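You operate a simulated robot arm through the tools that you are given. There is no shell and no other tool.

Carry out the task below with a simulated robot arm. There is one attempt and no reset: what you move stays moved.

TASK
The long bed has gone off: scrape out the dead mortar and spread a fresh one.
Fine: scraper first, then the trowel with mortar from the board; both tools back. Set down upright: scraper, trowel. A coat counts when it lies all over at full strength: go over it till it gets no stronger. What is to be rubbed or washed off counts as gone when no trace of it is left.

Only the result counts: the job must be done as asked and must still hold three seconds after the hand-in. Knocking over, shifting, dropping, spilling or breaking anything else fails it.

THE ROBOT
A 7-joint arm with a two-finger parallel gripper, fixed in place. Base frame: the origin is at the foot of the arm, x ahead of it, y to its left, z up. Units: mm, degrees, N and s.
With the tool pointing down near the work surface it reaches from about 340 to 780 mm from the base axis. Its first joint turns from -166.0 to 166.0 degrees. Payload 3.91 kg.
The tool frame sits at the grasp point between the pads (the TCP): z along the fingers, y along the line on which they close. The tips reach 30 mm beyond it. Largest opening 110 mm; finger width 20, thickness 10; the body of the gripper, 48 by 112 mm, starts 55 mm behind the TCP.
Orientation is told as [roll, pitch, yaw] about the base's x, y, z axes, in that order, counted from this pose: with the fingers straight down and closing along the base's y, the tool's x points along the base's -x, its y along +y and its z along -z.

THE INTERFACE
- The arm moves only by the tool play_rows. Its argument "moves" is a list of rows, each an object of numbers (a shift or turn left out is 0, a gripper value left out holds the last): "x", "y", "z": the shift along the tool's x, y, z in units of 150 mm (1.0 is 150 mm); "wx", "wy", "wz": the turn, a rotation vector about the tool's x, y, z in units of 120 degrees (1.0 is 120 degrees); "gripper": the gripper command, from -1 (shut) to 1 (fully open), values between in proportion. In form: [{"x": .., "y": .., "z": .., "wx": .., "wy": .., "wz": .., "gripper": ..}, ...]. A call has 1 to 20 rows; each row is the pose to reach, as a shift and turn from the pose commanded when the call began, along the tool's axes at that moment. A call with a number of a shift or a turn outside -1 to 1 is refused whole. A row lasts 0.2 s, in which the tool goes at most 50 mm and 8.6 degrees; a call with a longer step from one row to the next is refused whole, and so is a gripper value outside its range. A pose out of reach is approached as far as the arm can. The call stops where the force on the tool passes 40 N (or 10 N more than at its start, if that is more) or the arm is blocked; 0.2 s more then pass. Each finger travels about 153 mm/s and halts on what it meets, pressing with about 38 N; the grip force reading is that of the motor and also rises with nothing between the fingers. The clock runs only during rows and for 0.2 s after the last one: add rows that repeat a pose to give the fingers time. The reply holds the time, the measured pose of the TCP, the force on the tool along the base axes, the opening and the grip force, in the units named above and with some noise, with the torque about the TCP (base axes, N m) and any sound that the robot's microphone picked up.
- Cameras (640 x 400 px; columns grow to the right, rows downward): "scene" is fixed at [50.7, 649.6, 1445.8]; the picture's right is [-0.87, -0.49, 0.00], its down [-0.31, 0.56, -0.77] and it looks along [0.38, -0.67, -0.64] (base axes); focal length 340 px, centre (320, 200). "wrist" rides on the gripper at [77, 7, -114] in the tool frame; the picture's right is [-0.09, 1.00, 0.00], its down [-0.80, -0.07, -0.59] and it looks along [-0.59, -0.05, 0.80] (tool axes); focal length 270 px, centre (320, 200). There is no depth. A picture from a camera that has moved, and an enlarged one, comes with that camera's place and axes in the base frame and with its lens.
- snapshot(camera): a new picture of that camera. No time passes.
- raise_lower(by): slides the trunk up (or, below 0, down) by that many mm; the arm rides with it, the base frame stays. It gives what a move gives, with no picture.
- enlarge(camera, box): a new picture of the part [left, top, right, bottom] of that camera's present view, enlarged. No time passes.
- close_job(): hands the job in; it is judged then, once.

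Places have to be worked out from the pictures, the camera data and where the tool is seen. Open the gripper and draw the arm clear of the work before you hand the job in, unless the task says otherwise.

The tools are called after "Request:" as a command line: name --argument value ..., lists and objects as JSON in quotes. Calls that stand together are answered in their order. play_rows: Moves the arm, as the interface text tells. Its arguments: {"type":"object","properties":{"moves":{"type":"array"}},"required":["moves"]} The other tools are called the same way: raise_lower (by) slides the trunk up or down; snapshot (camera) takes a picture; enlarge (camera, box) takes an enlarged picture of a part of a camera's view; close_job () hands the job in.

At the start:

```text
t: 0.0
ee_pos: [486.1, -13.5, 994.7]
ee_rot: [-0.1, 0.0, -0.1]
contact_force: [0.0, 0.4, -0.6]
moment: [0.01, -0.04, -0.04]
gripper_width: 110.0
gripper_force: 0.0
trunk travel left (down, up): [-400.0, 210.0]
```

scene: 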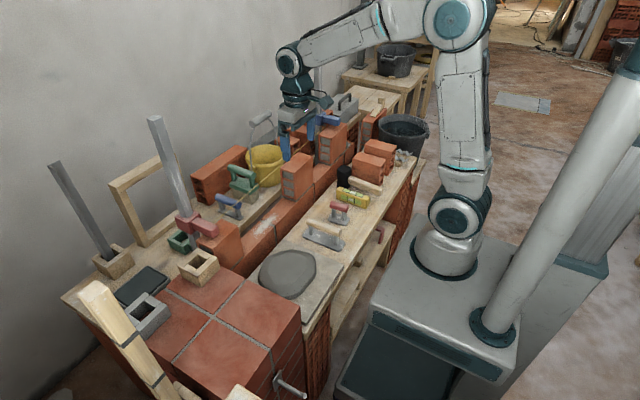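
wrist: 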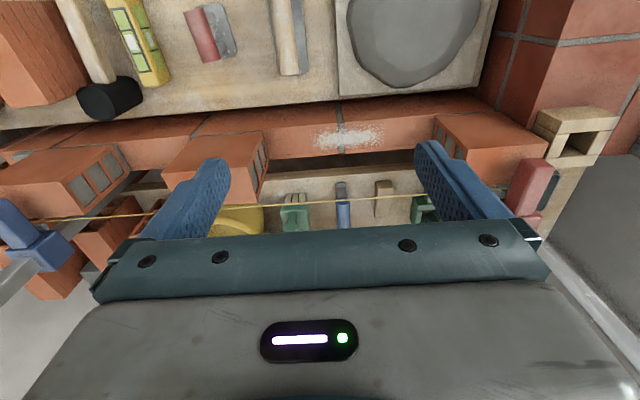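

I'll first look closely at the bench before moving anything.

Request:
enlarge --camera "scene" --box '[240, 120, 440, 245]'

Request:
enlarge --camera "scene" --box '[160, 180, 360, 305]'

Request:
enlarge --camera "wrist" --box '[0, 0, 320, 200]'

Request:
enlarge --camera "wrist" --box '[260, 0, 580, 200]'

```text
3.20 times, centred on (340, 182) of scene
camera zoom: at [50.7, 649.6, 1445.8], right [-0.87, -0.49, 0.0], down [-0.31, 0.56, -0.77], along [0.38, -0.67, -0.64], focal length 1088 px, centre (256, 256)
```

zoom: 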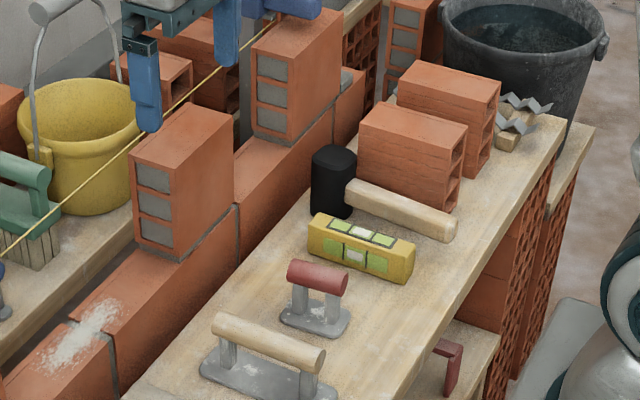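

```text
3.20 times, centred on (260, 242) of scene
camera zoom: at [50.7, 649.6, 1445.8], right [-0.87, -0.49, 0.0], down [-0.31, 0.56, -0.77], along [0.38, -0.67, -0.64], focal length 1088 px, centre (512, 64)
```

zoom: 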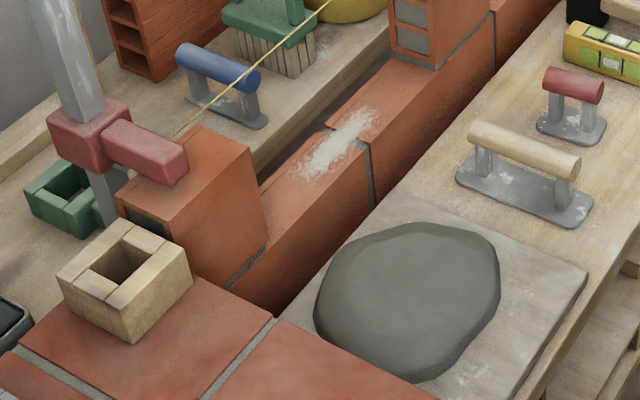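

```text
2.00 times, centred on (160, 100) of wrist
camera zoom: at [410.6, -5.8, 1109.8], right [0.09, 1.0, 0.0], down [0.8, -0.07, 0.59], along [0.59, -0.05, -0.8], focal length 541 px, centre (640, 400)
```

zoom: 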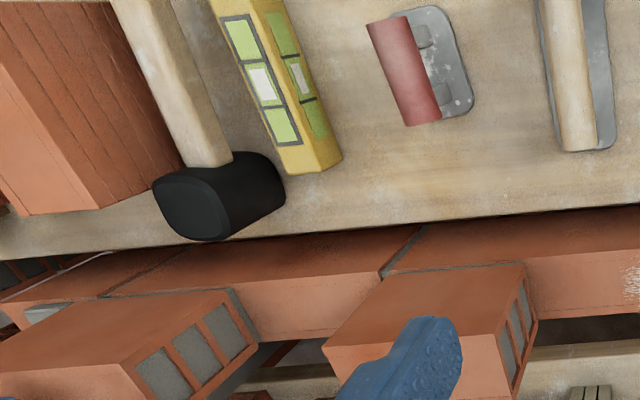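

```text
2.00 times, centred on (420, 100) of wrist
camera zoom: at [410.6, -5.8, 1109.8], right [0.09, 1.0, 0.0], down [0.8, -0.07, 0.59], along [0.59, -0.05, -0.8], focal length 541 px, centre (120, 400)
```

zoom: 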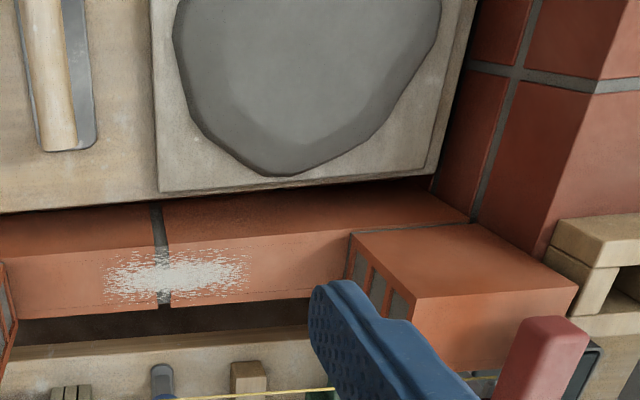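

The mortar board, two flat tools (red handle, wooden handle), a mallet and level are on the front bench; a blue-handled tool is on the back ledge, and a white patch lies on the wall bed. I move back over the front bench to see the tools better.

Request:
play_rows --moves '[{"x": 0.2, "y": -0.15, "z": 0.1}, {"x": 0.4, "y": -0.3, "z": 0.2}, {"x": 0.6, "y": -0.45, "z": 0.3}, {"x": 0.7, "y": -0.55, "z": 0.4}]'

Request:
snapshot --camera "wrist"

Request:
snapshot --camera "scene"

```text
t: 1.0
ee_pos: [381.2, -97.2, 935.9]
ee_rot: [0.0, 0.0, 0.1]
contact_force: [-0.8, 0.1, 0.5]
moment: [0.01, -0.01, -0.01]
gripper_width: 109.9
gripper_force: 0.1
trunk travel left (down, up): [-400.0, 210.0]
```

```text
taken
camera wrist: at [305.0, -89.5, 1049.3], right [0.09, 1.0, 0.0], down [0.8, -0.07, 0.6], along [0.59, -0.05, -0.8], focal length 270 px, centre (320, 200)
```

wrist: 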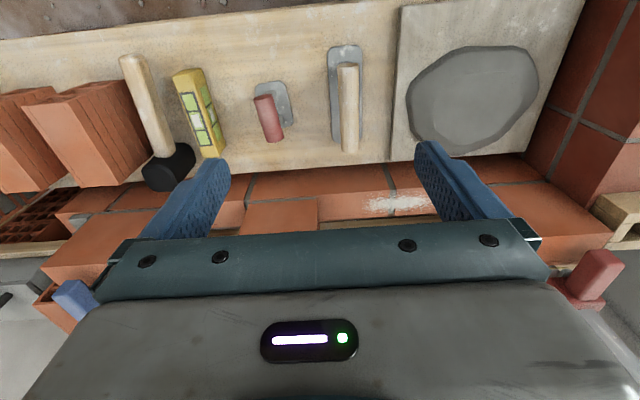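

```text
taken
```

scene: 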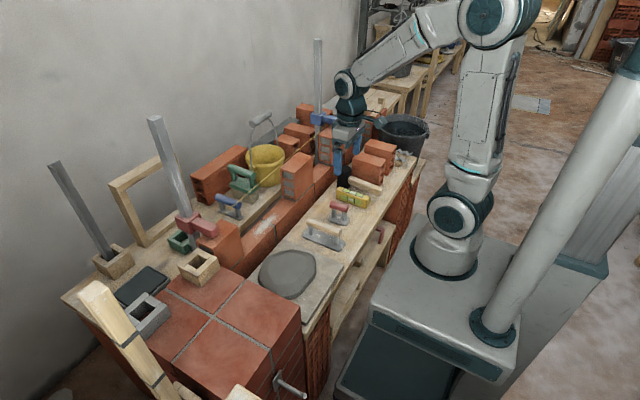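

Request:
enlarge --camera "scene" --box '[290, 180, 370, 260]'

Request:
enlarge --camera "scene" --box '[160, 150, 320, 250]'

Request:
enlarge --camera "scene" --box '[220, 90, 380, 190]'

Request:
enlarge --camera "wrist" --box '[220, 30, 420, 230]'

```text
5.00 times, centred on (330, 220) of scene
camera zoom: at [50.7, 649.6, 1445.8], right [-0.87, -0.49, 0.0], down [-0.31, 0.56, -0.77], along [0.38, -0.67, -0.64], focal length 1699 px, centre (270, 100)
```

zoom: 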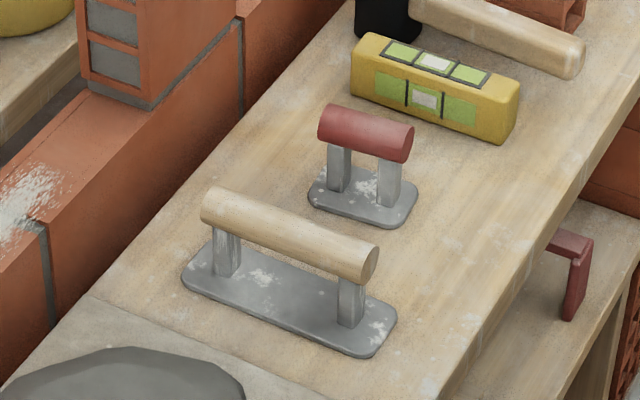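

```text
4.00 times, centred on (240, 200) of scene
camera zoom: at [50.7, 649.6, 1445.8], right [-0.87, -0.49, 0.0], down [-0.31, 0.56, -0.77], along [0.38, -0.67, -0.64], focal length 1359 px, centre (640, 200)
```

zoom: 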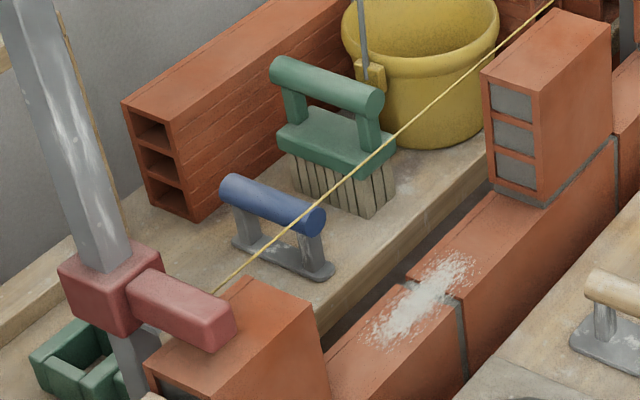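

```text
4.00 times, centred on (300, 140) of scene
camera zoom: at [50.7, 649.6, 1445.8], right [-0.87, -0.49, 0.0], down [-0.31, 0.56, -0.77], along [0.38, -0.67, -0.64], focal length 1359 px, centre (400, 440)
```

zoom: 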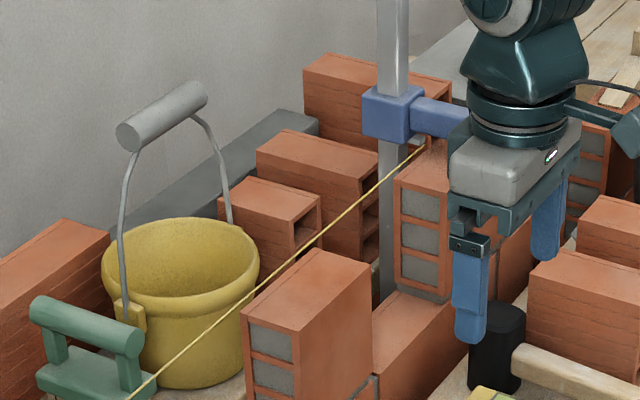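

```text
2.00 times, centred on (320, 130) of wrist
camera zoom: at [305.0, -89.5, 1049.3], right [0.09, 1.0, 0.0], down [0.8, -0.07, 0.6], along [0.59, -0.05, -0.8], focal length 541 px, centre (320, 340)
```

zoom: 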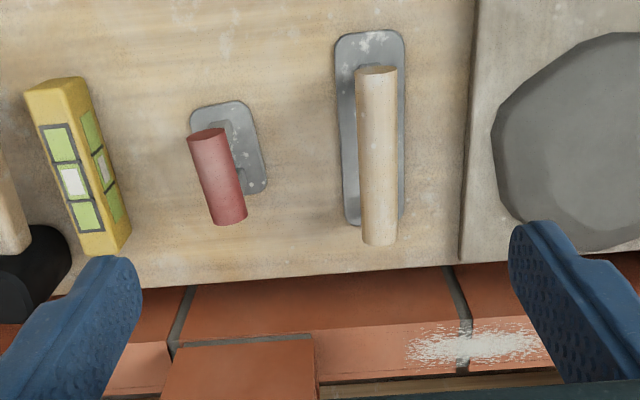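

Three plate tools exist (wood, red, blue). I move forward over the wall at height to inspect the beds and the blue tool from above.

Request:
play_rows --moves '[{"x": -0.3, "y": 0.05}, {"x": -0.6, "y": 0.1}, {"x": -0.9, "y": 0.2, "z": -0.1}, {"x": -1.0, "y": 0.3, "z": -0.2}, {"x": -1.0, "y": 0.4, "z": -0.3}]'

Request:
snapshot --camera "wrist"

Request:
play_rows --moves '[{"x": -0.3}, {"x": -0.5}]'

Request:
snapshot --camera "wrist"

```text
t: 2.2
ee_pos: [531.2, -35.0, 980.2]
ee_rot: [0.0, 0.0, -0.1]
contact_force: [0.1, -0.9, -0.1]
moment: [0.0, 0.01, 0.04]
gripper_width: 109.8
gripper_force: 0.1
trunk travel left (down, up): [-400.0, 210.0]
```

```text
taken
camera wrist: at [456.0, -28.3, 1093.9], right [0.09, 1.0, 0.0], down [0.8, -0.07, 0.59], along [0.59, -0.05, -0.8], focal length 270 px, centre (320, 200)
```

wrist: 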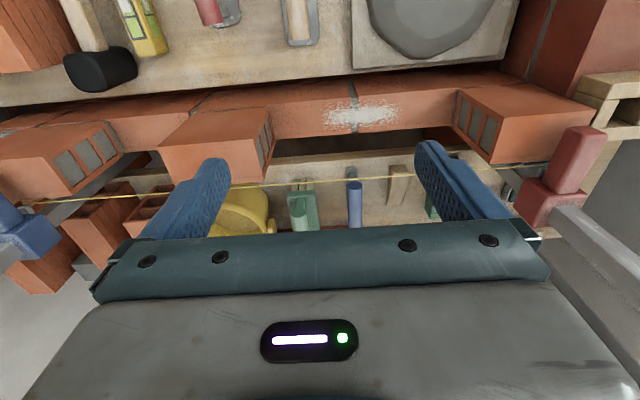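

```text
t: 2.8
ee_pos: [605.3, -35.1, 980.0]
ee_rot: [0.1, 0.2, 0.0]
contact_force: [-1.1, -0.7, 0.0]
moment: [0.02, -0.02, 0.0]
gripper_width: 109.8
gripper_force: 0.0
trunk travel left (down, up): [-400.0, 210.0]
```

```text
taken
camera wrist: at [530.5, -28.4, 1093.6], right [0.09, 1.0, 0.0], down [0.8, -0.07, 0.59], along [0.59, -0.05, -0.81], focal length 270 px, centre (320, 200)
```

wrist: 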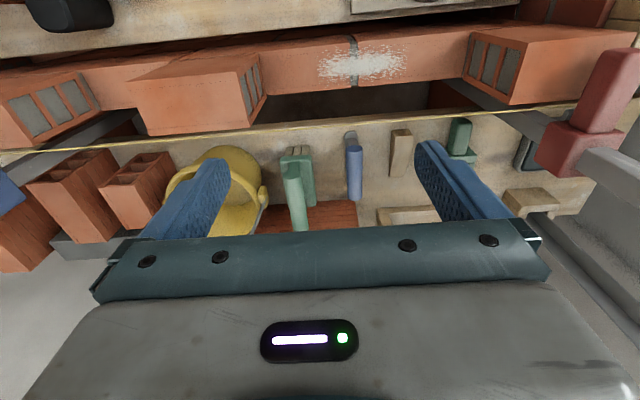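

Request:
enlarge --camera "wrist" --box '[240, 20, 500, 240]'

Request:
enlarge --camera "wrist" --box '[320, 110, 420, 220]'

Request:
enlarge --camera "scene" --box '[200, 180, 260, 230]'

Request:
enlarge --camera "scene" --box '[220, 130, 370, 250]'

```text
1.82 times, centred on (370, 130) of wrist
camera zoom: at [530.5, -28.4, 1093.6], right [0.09, 1.0, 0.0], down [0.8, -0.07, 0.59], along [0.59, -0.05, -0.81], focal length 491 px, centre (229, 327)
```

zoom: 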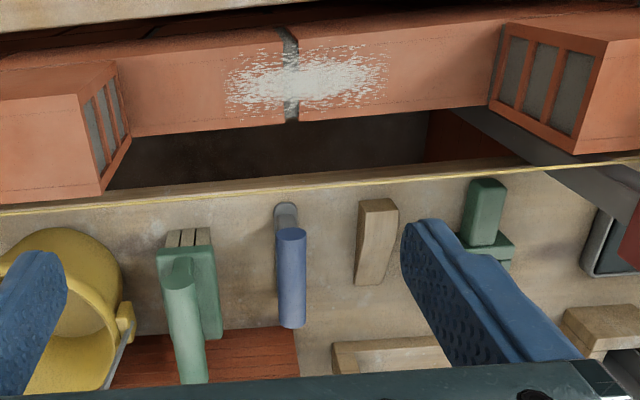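

```text
3.64 times, centred on (370, 165) of wrist
camera zoom: at [530.5, -28.4, 1093.6], right [0.09, 1.0, 0.0], down [0.8, -0.07, 0.59], along [0.59, -0.05, -0.81], focal length 983 px, centre (138, 327)
```

zoom: 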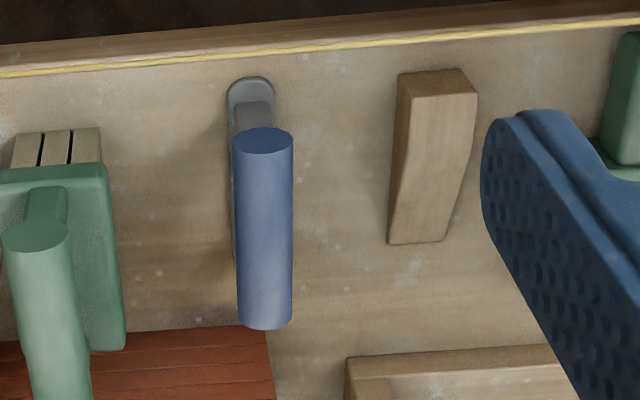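

```text
8.00 times, centred on (230, 205) of scene
camera zoom: at [50.7, 649.6, 1445.8], right [-0.87, -0.49, 0.0], down [-0.31, 0.56, -0.77], along [0.38, -0.67, -0.64], focal length 2719 px, centre (1040, 160)
```

zoom: 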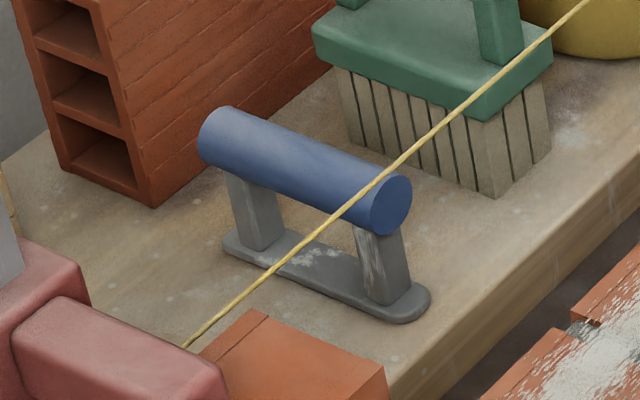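

```text
3.33 times, centred on (295, 190) of scene
camera zoom: at [50.7, 649.6, 1445.8], right [-0.87, -0.49, 0.0], down [-0.31, 0.56, -0.77], along [0.38, -0.67, -0.64], focal length 1133 px, centre (403, 233)
```

zoom: 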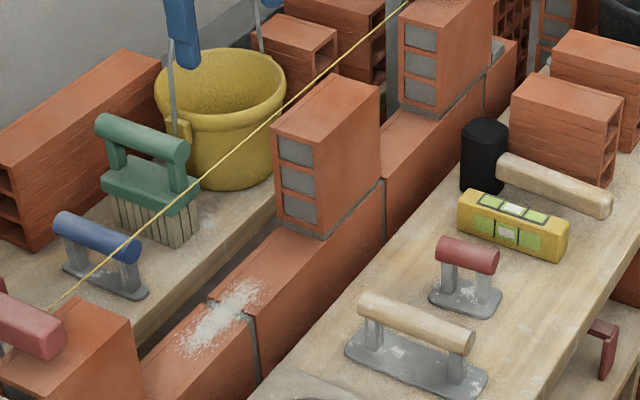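

The string runs low over the rear of the wall, so I will measure it carefully later. The red short-bladed tool looks like the scraper and the wooden-handled one like the trowel; I move back to look at them up close.

Request:
play_rows --moves '[{"x": 0.3, "y": -0.1}, {"x": 0.6, "y": -0.25}, {"x": 0.9, "y": -0.4}, {"x": 1.0, "y": -0.6, "z": 0.15}, {"x": 1.0, "y": -0.75, "z": 0.4}]'

Request:
play_rows --moves '[{"x": 0.2, "z": 0.2}, {"x": 0.3, "z": 0.5}, {"x": 0.33, "z": 0.67}]'

Request:
snapshot --camera "wrist"

Request:
enlarge --camera "wrist" --box '[220, 40, 480, 230]'

```text
refused: row 2 steps farther than a row can; nothing moved
```

```text
t: 3.6
ee_pos: [555.6, -35.2, 878.0]
ee_rot: [-0.1, 0.0, -0.2]
contact_force: [-0.6, 0.0, -0.3]
moment: [-0.01, -0.02, 0.0]
gripper_width: 110.0
gripper_force: 0.1
trunk travel left (down, up): [-400.0, 210.0]
```

```text
taken
camera wrist: at [478.8, -28.1, 992.6], right [0.09, 1.0, 0.0], down [0.8, -0.07, 0.59], along [0.59, -0.05, -0.8], focal length 270 px, centre (320, 200)
```

wrist: 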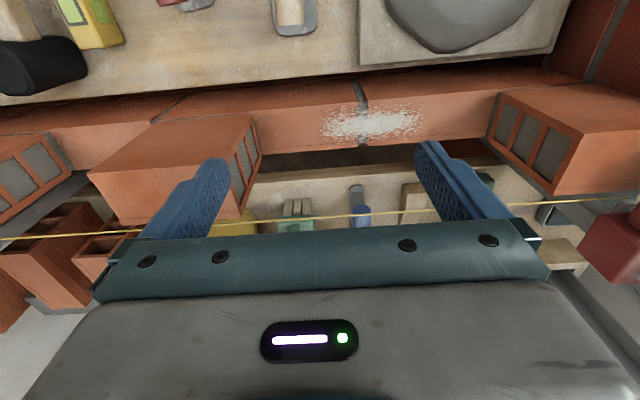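

```text
2.11 times, centred on (350, 135) of wrist
camera zoom: at [478.8, -28.1, 992.6], right [0.09, 1.0, 0.0], down [0.8, -0.07, 0.59], along [0.59, -0.05, -0.8], focal length 569 px, centre (257, 337)
```

zoom: 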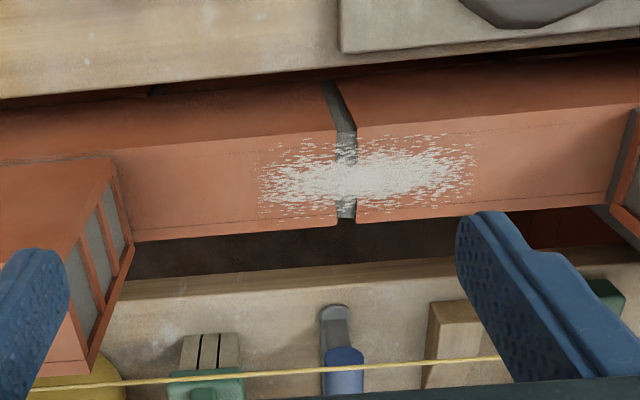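

Refusal of the first call still left me safe; the second only descended to z=878. From these views the string is at about x≈640, z≈800 and the wall top around z≈665. Now I go back above the red tool to measure it.

Request:
play_rows --moves '[{"x": 0.2, "y": -0.16, "z": 0.0}, {"x": 0.4, "y": -0.32, "z": 0.0}, {"x": 0.6, "y": -0.48, "z": 0.1}, {"x": 0.8, "y": -0.64, "z": 0.25}, {"x": 1.0, "y": -0.8, "z": 0.38}]'

Request:
snapshot --camera "wrist"

Request:
snapshot --camera "scene"

```text
t: 4.8
ee_pos: [405.0, -158.9, 823.2]
ee_rot: [0.0, 0.1, -0.1]
contact_force: [0.1, -0.2, -0.5]
moment: [-0.03, 0.0, 0.0]
gripper_width: 109.9
gripper_force: 0.0
trunk travel left (down, up): [-400.0, 210.0]
```

```text
taken
camera wrist: at [328.8, -150.5, 937.7], right [0.09, 1.0, 0.0], down [0.8, -0.07, 0.59], along [0.59, -0.05, -0.8], focal length 270 px, centre (320, 200)
```

wrist: 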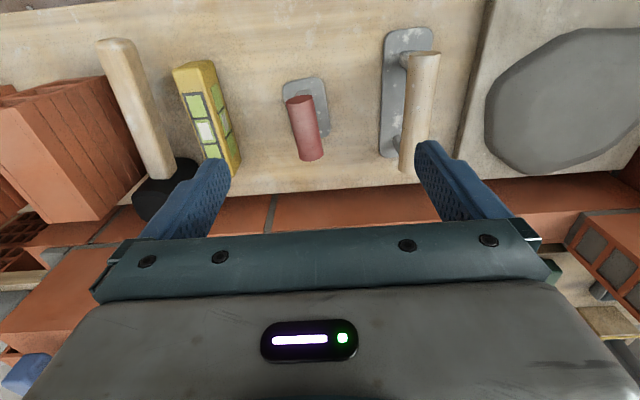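

```text
taken
```

scene: 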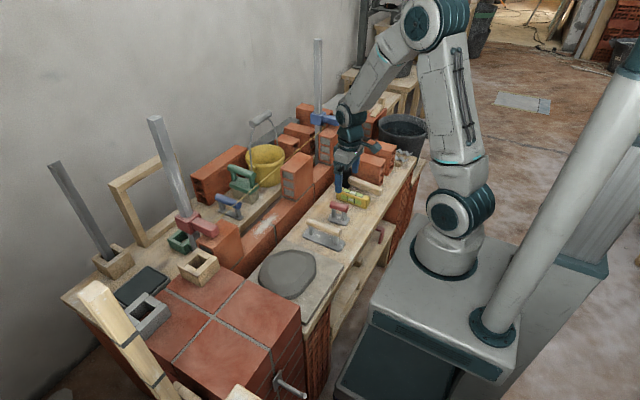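

Request:
enlarge --camera "wrist" --box '[250, 40, 370, 180]'

Request:
enlarge --camera "wrist" --box '[350, 10, 480, 180]'

Request:
enlarge --camera "scene" --box '[300, 190, 380, 250]'

```text
2.86 times, centred on (310, 110) of wrist
camera zoom: at [328.8, -150.5, 937.7], right [0.09, 1.0, 0.0], down [0.8, -0.07, 0.59], along [0.59, -0.05, -0.8], focal length 772 px, centre (349, 457)
```

zoom: 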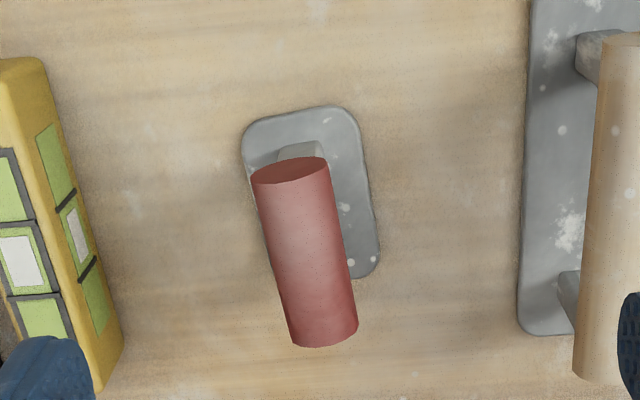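

```text
2.35 times, centred on (415, 95) of wrist
camera zoom: at [328.8, -150.5, 937.7], right [0.09, 1.0, 0.0], down [0.8, -0.07, 0.59], along [0.59, -0.05, -0.8], focal length 636 px, centre (96, 447)
```

zoom: 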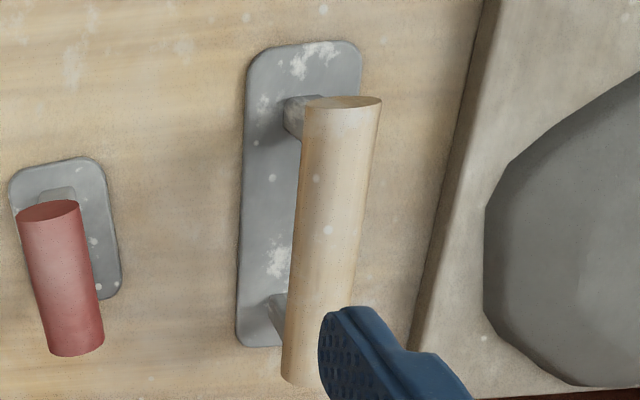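

```text
6.67 times, centred on (340, 220) of scene
camera zoom: at [50.7, 649.6, 1445.8], right [-0.87, -0.49, 0.0], down [-0.31, 0.56, -0.77], along [0.38, -0.67, -0.64], focal length 2266 px, centre (187, 67)
```

zoom: 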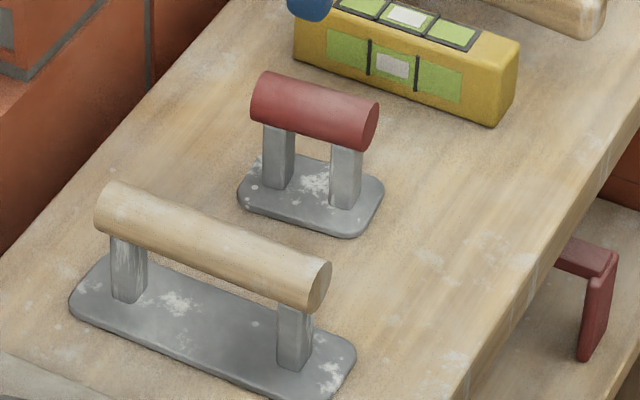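

From the two wrist views I judge the red handle's axis runs (406,-178) to (463,-171), z≈661, yaw about +7°, bench at z≈610. I align above it, opening partway, and turn 7°.

Request:
play_rows --moves '[{"x": -0.1, "y": -0.05, "wz": -0.03, "gripper": 0.27}, {"x": -0.193, "y": -0.107, "wz": -0.058, "gripper": 0.27}, {"x": -0.193, "y": -0.107, "wz": -0.058, "gripper": 0.27}]'

Request:
play_rows --moves '[{"wy": -0.06}, {"wy": -0.125}, {"wy": -0.125}]'

Request:
snapshot --camera "wrist"

```text
t: 5.6
ee_pos: [435.9, -171.8, 823.6]
ee_rot: [-0.1, 0.0, 7.0]
contact_force: [0.3, -0.3, 0.8]
moment: [0.0, 0.0, 0.05]
gripper_width: 69.9
gripper_force: 0.1
trunk travel left (down, up): [-400.0, 210.0]
```

```text
t: 6.4
ee_pos: [435.0, -172.5, 821.9]
ee_rot: [0.0, -15.1, 6.9]
contact_force: [-0.2, 0.2, 0.3]
moment: [-0.03, -0.03, 0.0]
gripper_width: 69.8
gripper_force: 0.0
trunk travel left (down, up): [-400.0, 210.0]
```

```text
taken
camera wrist: at [332.4, -177.5, 914.0], right [-0.04, 1.0, 0.02], down [0.62, 0.0, 0.78], along [0.78, 0.04, -0.62], focal length 270 px, centre (320, 200)
```

wrist: 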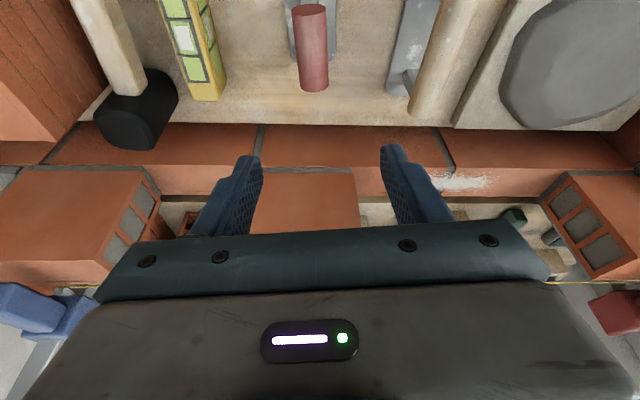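

The handle sits centred slightly to the right-hand (−y) side by ~3 mm; I descend 120 mm and recheck.

Request:
play_rows --moves '[{"x": 0.07, "y": -0.023, "z": 0.26}, {"x": 0.14, "y": -0.023, "z": 0.52}, {"x": 0.207, "y": -0.023, "z": 0.773}, {"x": 0.207, "y": -0.023, "z": 0.773}]'

Request:
snapshot --camera "wrist"

Request:
enlarge --camera "scene" --box '[300, 160, 400, 250]'

```text
t: 7.4
ee_pos: [436.2, -174.7, 702.0]
ee_rot: [-0.1, -15.0, 6.9]
contact_force: [0.6, -0.1, 0.6]
moment: [-0.03, 0.01, -0.01]
gripper_width: 69.8
gripper_force: 0.1
trunk travel left (down, up): [-400.0, 210.0]
```

```text
taken
camera wrist: at [333.6, -179.8, 794.0], right [-0.04, 1.0, 0.02], down [0.62, 0.0, 0.78], along [0.78, 0.04, -0.62], focal length 270 px, centre (320, 200)
```

wrist: 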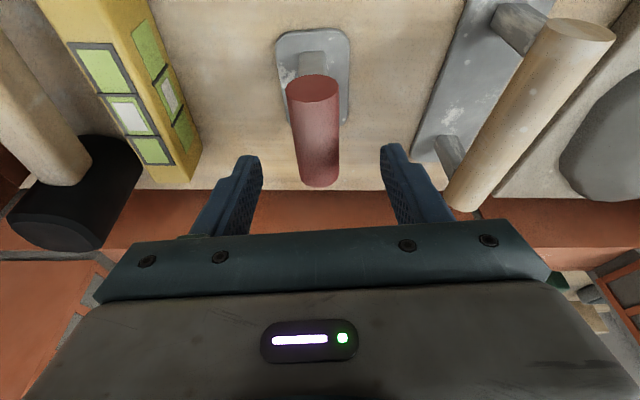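

```text
4.44 times, centred on (350, 205) of scene
camera zoom: at [50.7, 649.6, 1445.8], right [-0.87, -0.49, 0.0], down [-0.31, 0.56, -0.77], along [0.38, -0.67, -0.64], focal length 1510 px, centre (187, 178)
```

zoom: 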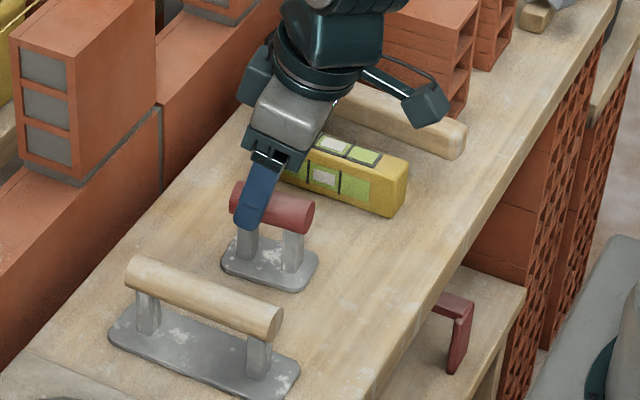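

Handle is centred between the fingers. I descend the last ~41 mm and close.

Request:
play_rows --moves '[{"x": 0.036, "z": 0.132}, {"x": 0.071, "z": 0.264}, {"x": 0.071, "z": 0.264}]'

Request:
play_rows --moves '[{"gripper": -1}, {"gripper": -1}, {"gripper": -1}, {"gripper": -1}]'

Request:
snapshot --camera "wrist"

```text
t: 8.2
ee_pos: [437.5, -176.2, 661.5]
ee_rot: [0.0, -15.0, 6.9]
contact_force: [1.4, 0.3, 0.1]
moment: [0.01, 0.01, 0.03]
gripper_width: 70.0
gripper_force: 0.0
trunk travel left (down, up): [-400.0, 210.0]
```

```text
t: 9.2
ee_pos: [436.1, -176.6, 663.3]
ee_rot: [0.1, -15.0, 6.9]
contact_force: [0.8, 0.4, -1.0]
moment: [0.02, 0.0, 0.0]
gripper_width: 27.6
gripper_force: 38.4
trunk travel left (down, up): [-400.0, 210.0]
```

```text
taken
camera wrist: at [333.9, -181.5, 753.5], right [-0.04, 1.0, 0.02], down [0.62, 0.0, 0.78], along [0.78, 0.04, -0.62], focal length 270 px, centre (320, 200)
```

wrist: 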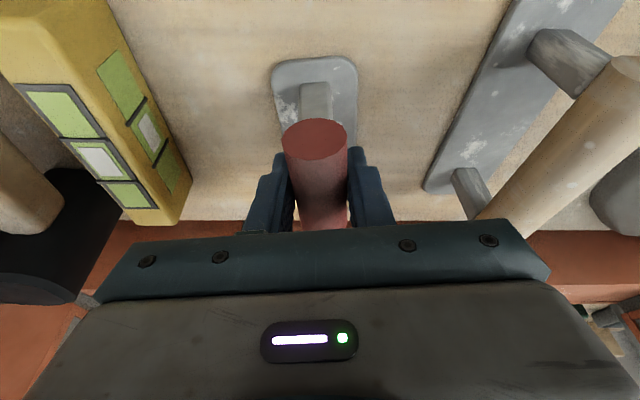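

Grip holds (27.6 mm, 38 N). I lift straight up and check that the tool comes along.

Request:
play_rows --moves '[{"x": -0.04, "z": -0.15}, {"x": -0.1, "z": -0.38}, {"x": -0.17, "z": -0.64}, {"x": -0.242, "z": -0.902}, {"x": -0.242, "z": -0.902}]'

Request:
snapshot --camera "wrist"

Request:
enlarge --camera "scene" --box '[300, 140, 400, 230]'

```text
t: 10.4
ee_pos: [436.0, -174.7, 803.4]
ee_rot: [-0.1, -14.9, 6.9]
contact_force: [-0.2, 0.5, -1.3]
moment: [-0.01, -0.02, -0.04]
gripper_width: 27.5
gripper_force: 38.1
trunk travel left (down, up): [-400.0, 210.0]
```

```text
taken
camera wrist: at [333.5, -179.9, 893.8], right [-0.04, 1.0, 0.02], down [0.62, 0.0, 0.78], along [0.78, 0.04, -0.62], focal length 270 px, centre (320, 200)
```

wrist: 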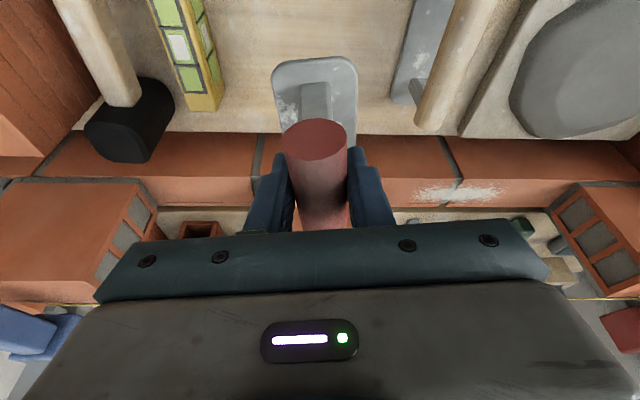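

```text
4.44 times, centred on (350, 185) of scene
camera zoom: at [50.7, 649.6, 1445.8], right [-0.87, -0.49, 0.0], down [-0.31, 0.56, -0.77], along [0.38, -0.67, -0.64], focal length 1510 px, centre (187, 267)
```

zoom: 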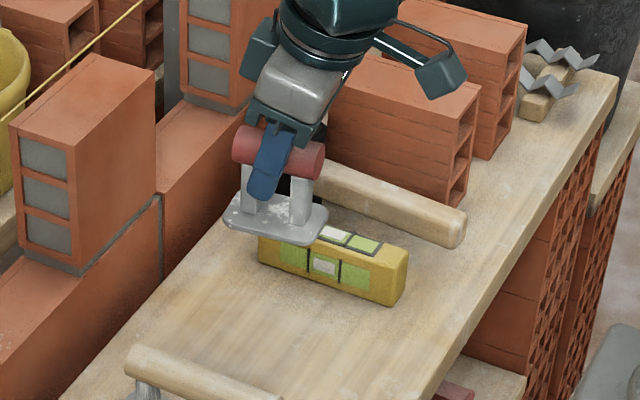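

The tool is held level. I carry it over the bench at y≈20, turning it back to yaw 0, to view the bed closely before entering between the bricks.

Request:
play_rows --moves '[{"x": -0.08, "y": 0.25, "z": -0.06, "wx": 0.005, "wz": 0.019}, {"x": -0.16, "y": 0.5, "z": -0.12, "wx": 0.01, "wz": 0.038}, {"x": -0.24, "y": 0.75, "z": -0.16, "wx": 0.0149, "wz": 0.0556}, {"x": -0.35, "y": 1.0, "z": -0.19, "wx": 0.0149, "wz": 0.0556}, {"x": -0.35, "y": 1.0, "z": -0.19, "wx": 0.0149, "wz": 0.0556}]'

Request:
snapshot --camera "wrist"

```text
t: 11.6
ee_pos: [461.6, -22.8, 843.8]
ee_rot: [0.1, -15.0, 0.0]
contact_force: [0.1, 0.3, -0.8]
moment: [-0.04, -0.01, 0.01]
gripper_width: 27.9
gripper_force: 38.4
trunk travel left (down, up): [-400.0, 210.0]
```

```text
taken
camera wrist: at [358.4, -13.9, 934.4], right [0.09, 1.0, 0.02], down [0.62, -0.07, 0.78], along [0.78, -0.05, -0.62], focal length 270 px, centre (320, 200)
```

wrist: 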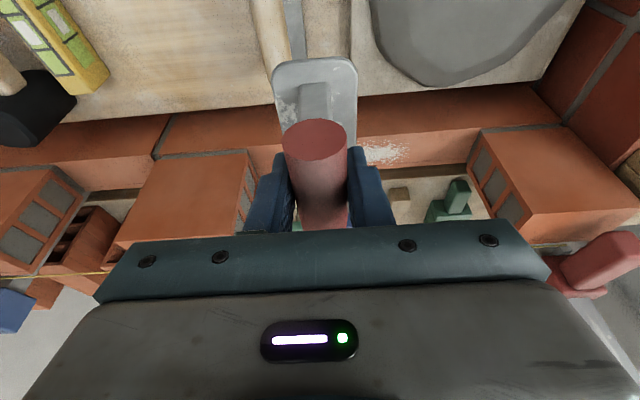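

The bed runs between the brick faces at about y=-122 and y=170; the dead patch spans roughly x 578–627, y −39…92. To stay under the string (x≈640, z≈800) I go down in front of the wall at y=26 first.

Request:
play_rows --moves '[{"x": -0.08, "y": 0.08, "z": 0.19}, {"x": -0.15, "y": 0.16, "z": 0.38}, {"x": -0.23, "y": 0.24, "z": 0.57}, {"x": -0.302, "y": 0.325, "z": 0.763}, {"x": -0.302, "y": 0.325, "z": 0.763}]'

Request:
snapshot --camera "wrist"

Request:
enlarge --camera "scene" --box '[210, 120, 350, 260]'

```text
t: 12.8
ee_pos: [534.2, 26.9, 743.7]
ee_rot: [0.0, -15.0, 0.0]
contact_force: [0.4, -0.2, -2.0]
moment: [0.0, 0.0, 0.01]
gripper_width: 27.6
gripper_force: 38.0
trunk travel left (down, up): [-400.0, 210.0]
```

```text
taken
camera wrist: at [431.6, 33.8, 834.9], right [0.08, 1.0, 0.02], down [0.62, -0.07, 0.78], along [0.78, -0.05, -0.62], focal length 270 px, centre (320, 200)
```

wrist: 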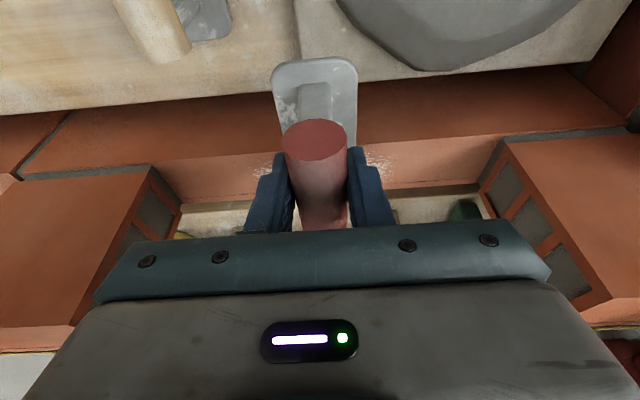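

```text
2.86 times, centred on (280, 190) of scene
camera zoom: at [50.7, 649.6, 1445.8], right [-0.87, -0.49, 0.0], down [-0.31, 0.56, -0.77], along [0.38, -0.67, -0.64], focal length 971 px, centre (434, 229)
```

zoom: 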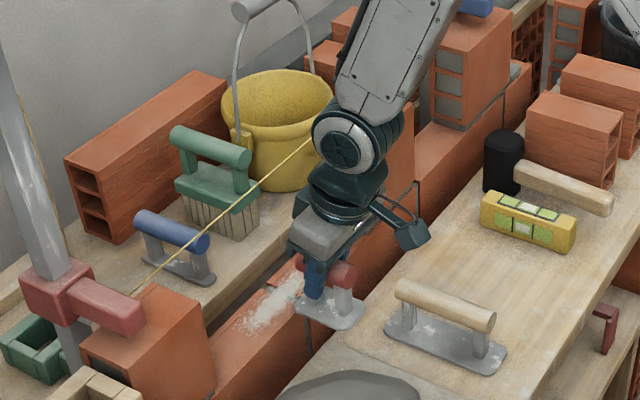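

Triangulation now gives wall top z≈666 with its front edge x≈583, string z≈795. I slide forward under the string to x≈608, staying ~25 mm above the bed.

Request:
play_rows --moves '[{"x": -0.16, "z": 0.043}, {"x": -0.32, "z": 0.086}, {"x": -0.477, "z": 0.128}, {"x": -0.477, "z": 0.128}]'

Request:
snapshot --camera "wrist"

Request:
enlarge --camera "scene" --box '[210, 120, 350, 260]'

```text
t: 13.8
ee_pos: [609.7, 29.2, 743.1]
ee_rot: [0.0, -15.0, 0.0]
contact_force: [-0.3, 0.2, -1.2]
moment: [-0.02, 0.01, -0.01]
gripper_width: 27.3
gripper_force: 37.9
trunk travel left (down, up): [-400.0, 210.0]
```

```text
taken
camera wrist: at [506.7, 35.1, 833.6], right [0.09, 1.0, 0.02], down [0.62, -0.07, 0.78], along [0.78, -0.05, -0.62], focal length 270 px, centre (320, 200)
```

wrist: 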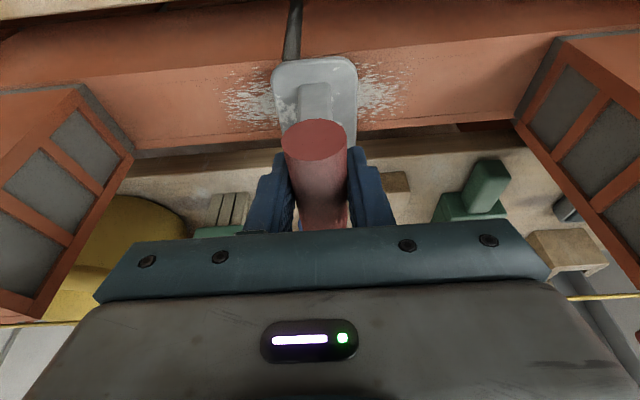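

```text
2.86 times, centred on (280, 190) of scene
camera zoom: at [50.7, 649.6, 1445.8], right [-0.87, -0.49, 0.0], down [-0.31, 0.56, -0.77], along [0.38, -0.67, -0.64], focal length 971 px, centre (434, 229)
```

zoom: 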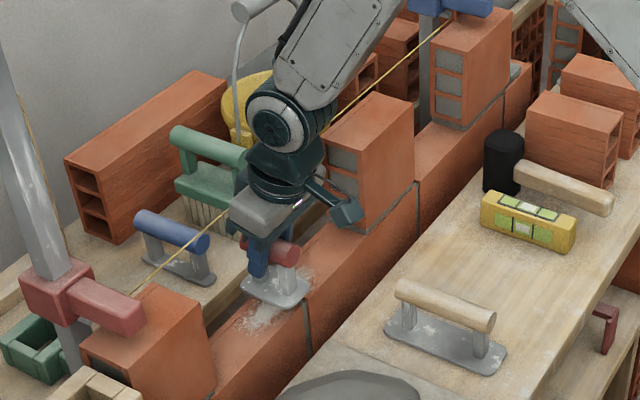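

The string is clearly behind the gripper (about x≈650). I lower toward the bed in small steps, watching the force.

Request:
play_rows --moves '[{"x": 0.016, "z": 0.058}, {"x": 0.031, "z": 0.116}, {"x": 0.0345, "z": 0.129}, {"x": 0.038, "z": 0.142}]'

```text
t: 14.8
ee_pos: [609.3, 27.9, 723.0]
ee_rot: [-0.1, -15.1, 0.0]
contact_force: [-0.8, 0.4, 3.3]
moment: [-0.02, 0.19, -0.02]
gripper_width: 27.6
gripper_force: 37.7
trunk travel left (down, up): [-400.0, 210.0]
```

A slight upward force (≈4 N) suggests first contact at z≈722. I press 2 mm more.

Request:
play_rows --moves '[{"x": 0.0017, "z": 0.0064}, {"x": 0.0035, "z": 0.0129}, {"x": 0.0035, "z": 0.0129}]'

Request:
enlarge --camera "wrist" --box '[180, 0, 460, 180]'

```text
t: 15.6
ee_pos: [608.4, 27.8, 722.2]
ee_rot: [0.1, -15.3, 0.1]
contact_force: [-3.7, 1.6, 22.2]
moment: [0.03, 0.82, -0.05]
gripper_width: 27.5
gripper_force: 38.0
trunk travel left (down, up): [-400.0, 210.0]
```

```text
2.22 times, centred on (320, 90) of wrist
camera zoom: at [505.5, 35.3, 812.8], right [0.08, 1.0, 0.02], down [0.62, -0.07, 0.78], along [0.78, -0.05, -0.62], focal length 601 px, centre (320, 444)
```

zoom: 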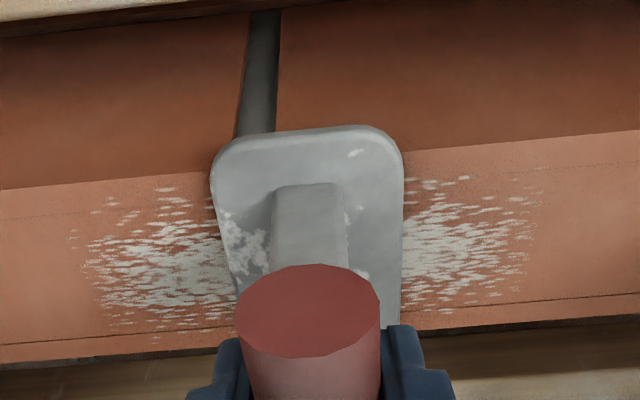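

Contact at z≈722 with the plate overhanging the front edge and pressing there; I shift 6 mm deeper, ease to a moderate press, and sweep along the bed to see if the mark comes off.

Request:
play_rows --moves '[{"x": -0.0404, "z": 0.0039}, {"x": -0.0404, "y": -0.12, "z": 0.0039}, {"x": -0.0404, "y": -0.24, "z": 0.0039}, {"x": -0.0404, "y": -0.36, "z": 0.0039}, {"x": -0.0404, "y": -0.48, "z": 0.0039}, {"x": -0.0404, "y": -0.36, "z": 0.0039}, {"x": -0.0404, "y": -0.24, "z": 0.0039}]'

Request:
enlarge --camera "wrist" --box '[180, 0, 460, 180]'

Request:
enlarge --camera "scene" --box '[220, 180, 320, 260]'

```text
t: 17.2
ee_pos: [614.7, -8.5, 722.0]
ee_rot: [0.0, -15.2, 0.1]
contact_force: [0.4, -7.4, 24.8]
moment: [-0.36, -0.31, -0.03]
gripper_width: 27.4
gripper_force: 38.2
trunk travel left (down, up): [-400.0, 210.0]
```

```text
2.22 times, centred on (320, 90) of wrist
camera zoom: at [511.4, -1.0, 812.7], right [0.08, 1.0, 0.02], down [0.62, -0.07, 0.78], along [0.78, -0.05, -0.62], focal length 601 px, centre (320, 444)
```

zoom: 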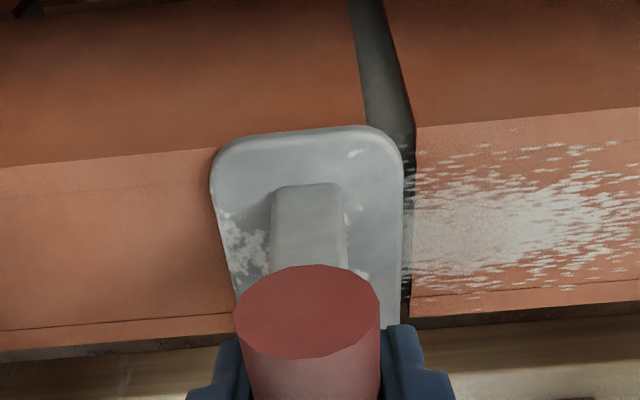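

```text
5.00 times, centred on (270, 220) of scene
camera zoom: at [50.7, 649.6, 1445.8], right [-0.87, -0.49, 0.0], down [-0.31, 0.56, -0.77], along [0.38, -0.67, -0.64], focal length 1699 px, centre (570, 100)
```

zoom: 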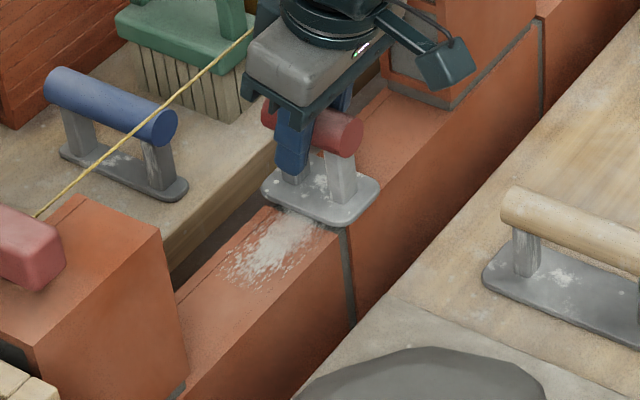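

The red tool is the scraper: the left part is clean already. I continue the sweep over the right side and back.

Request:
play_rows --moves '[{"y": 0.1}, {"y": 0.2}, {"y": 0.3}, {"y": 0.4}, {"y": 0.5}, {"y": 0.6}, {"y": 0.68}, {"y": 0.6}, {"y": 0.5, "x": 0.02}, {"y": 0.4, "x": 0.03}, {"y": 0.3, "x": 0.03}, {"y": 0.2, "x": 0.03}, {"y": 0.1, "x": 0.03}, {"y": 0.0, "x": 0.03}, {"y": -0.1, "x": 0.03}, {"y": -0.2, "x": 0.03}, {"y": -0.27, "x": 0.03}]'

Request:
snapshot --camera "wrist"

Request:
enlarge --camera "scene" --box '[220, 180, 320, 260]'

```text
t: 20.8
ee_pos: [609.7, -49.9, 721.5]
ee_rot: [0.1, -15.1, 0.0]
contact_force: [-1.5, 7.0, 20.0]
moment: [0.11, -0.19, 0.1]
gripper_width: 27.7
gripper_force: 37.8
trunk travel left (down, up): [-400.0, 210.0]
```

```text
taken
camera wrist: at [506.6, -41.0, 811.6], right [0.09, 1.0, 0.02], down [0.62, -0.07, 0.78], along [0.78, -0.05, -0.62], focal length 270 px, centre (320, 200)
```

wrist: 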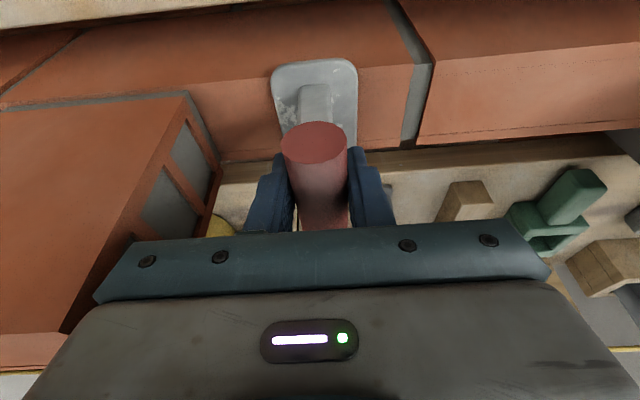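

```text
5.00 times, centred on (270, 220) of scene
camera zoom: at [50.7, 649.6, 1445.8], right [-0.87, -0.49, 0.0], down [-0.31, 0.56, -0.77], along [0.38, -0.67, -0.64], focal length 1699 px, centre (570, 100)
```

zoom: 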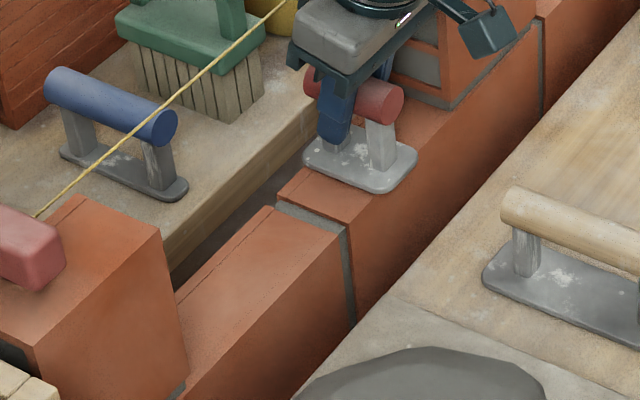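

The patch looks gone. I do one more full pass there and back, offset front and rear, to leave no trace.

Request:
play_rows --moves '[{"y": 0.1, "x": 0.03}, {"y": 0.2, "x": 0.04}, {"y": 0.3, "x": 0.04}, {"y": 0.4, "x": 0.04}, {"y": 0.5, "x": 0.04}, {"y": 0.6, "x": 0.04}, {"y": 0.7, "x": 0.04}, {"y": 0.8, "x": 0.04}, {"y": 0.9, "x": 0.04}, {"y": 0.97, "x": 0.02}, {"y": 0.9, "x": -0.02}, {"y": 0.8, "x": -0.04}, {"y": 0.7, "x": -0.04}, {"y": 0.6, "x": -0.04}, {"y": 0.5, "x": -0.04}, {"y": 0.4, "x": -0.04}, {"y": 0.3, "x": -0.04}, {"y": 0.2, "x": -0.04}, {"y": 0.1, "x": -0.04}, {"y": 0.0, "x": -0.02}]'

Request:
enlarge --camera "wrist" --box '[180, 20, 640, 200]'

Request:
enlarge --camera "scene" --box '[240, 190, 310, 250]'

```text
t: 25.0
ee_pos: [613.1, -50.2, 719.4]
ee_rot: [0.0, -15.1, 0.0]
contact_force: [-0.6, -0.8, -1.8]
moment: [0.01, 0.01, 0.0]
gripper_width: 27.4
gripper_force: 38.1
trunk travel left (down, up): [-400.0, 210.0]
```

```text
1.39 times, centred on (410, 110) of wrist
camera zoom: at [510.0, -42.4, 810.9], right [0.09, 1.0, 0.02], down [0.62, -0.07, 0.78], along [0.78, -0.05, -0.62], focal length 376 px, centre (195, 325)
```

zoom: 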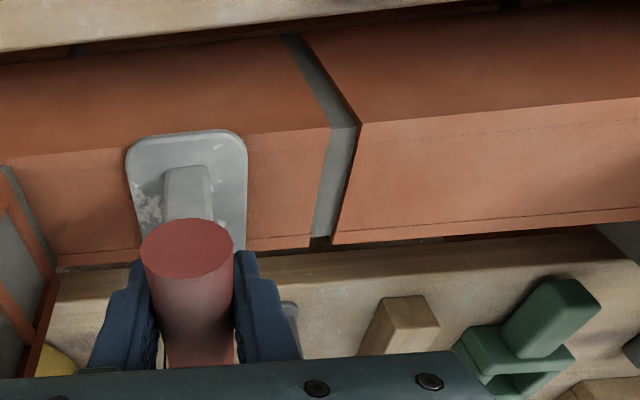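

```text
6.67 times, centred on (275, 220) of scene
camera zoom: at [50.7, 649.6, 1445.8], right [-0.87, -0.49, 0.0], down [-0.31, 0.56, -0.77], along [0.38, -0.67, -0.64], focal length 2266 px, centre (620, 67)
```

zoom: 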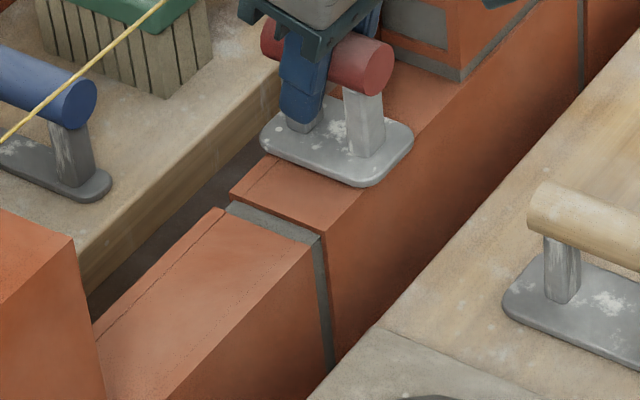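

Both views show the bed clean. I lift 15 mm, withdraw from under the string, and then take a clear look at the bed.

Request:
play_rows --moves '[{"x": -0.013, "z": -0.048}, {"x": -0.026, "z": -0.0966}, {"x": 0.1, "z": -0.13}, {"x": 0.23, "z": -0.165}, {"x": 0.36, "z": -0.2}, {"x": 0.489, "z": -0.235}, {"x": 0.45, "z": -0.4}, {"x": 0.4, "z": -0.6}, {"x": 0.36, "z": -0.8}, {"x": 0.33, "z": -0.9}, {"x": 0.33, "z": -0.9}]'

Request:
snapshot --camera "wrist"

Request:
enlarge --camera "scene" --box '[230, 150, 330, 260]'

```text
t: 27.4
ee_pos: [531.3, -49.3, 837.6]
ee_rot: [-0.1, -14.9, 0.0]
contact_force: [0.4, -0.1, -1.3]
moment: [0.02, 0.0, 0.0]
gripper_width: 27.5
gripper_force: 37.7
trunk travel left (down, up): [-400.0, 210.0]
```

```text
taken
camera wrist: at [428.2, -41.0, 928.2], right [0.08, 1.0, 0.02], down [0.62, -0.07, 0.78], along [0.78, -0.05, -0.62], focal length 270 px, centre (320, 200)
```

wrist: 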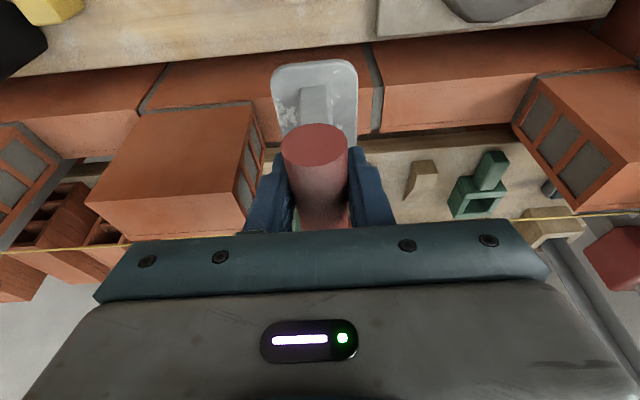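

```text
3.64 times, centred on (280, 205) of scene
camera zoom: at [50.7, 649.6, 1445.8], right [-0.87, -0.49, 0.0], down [-0.31, 0.56, -0.77], along [0.38, -0.67, -0.64], focal length 1236 px, centre (466, 182)
```

zoom: 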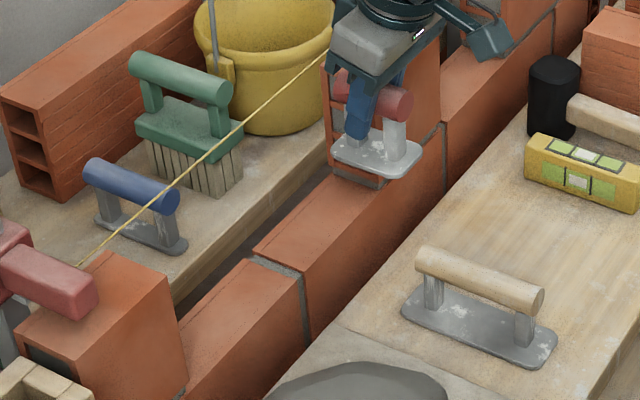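

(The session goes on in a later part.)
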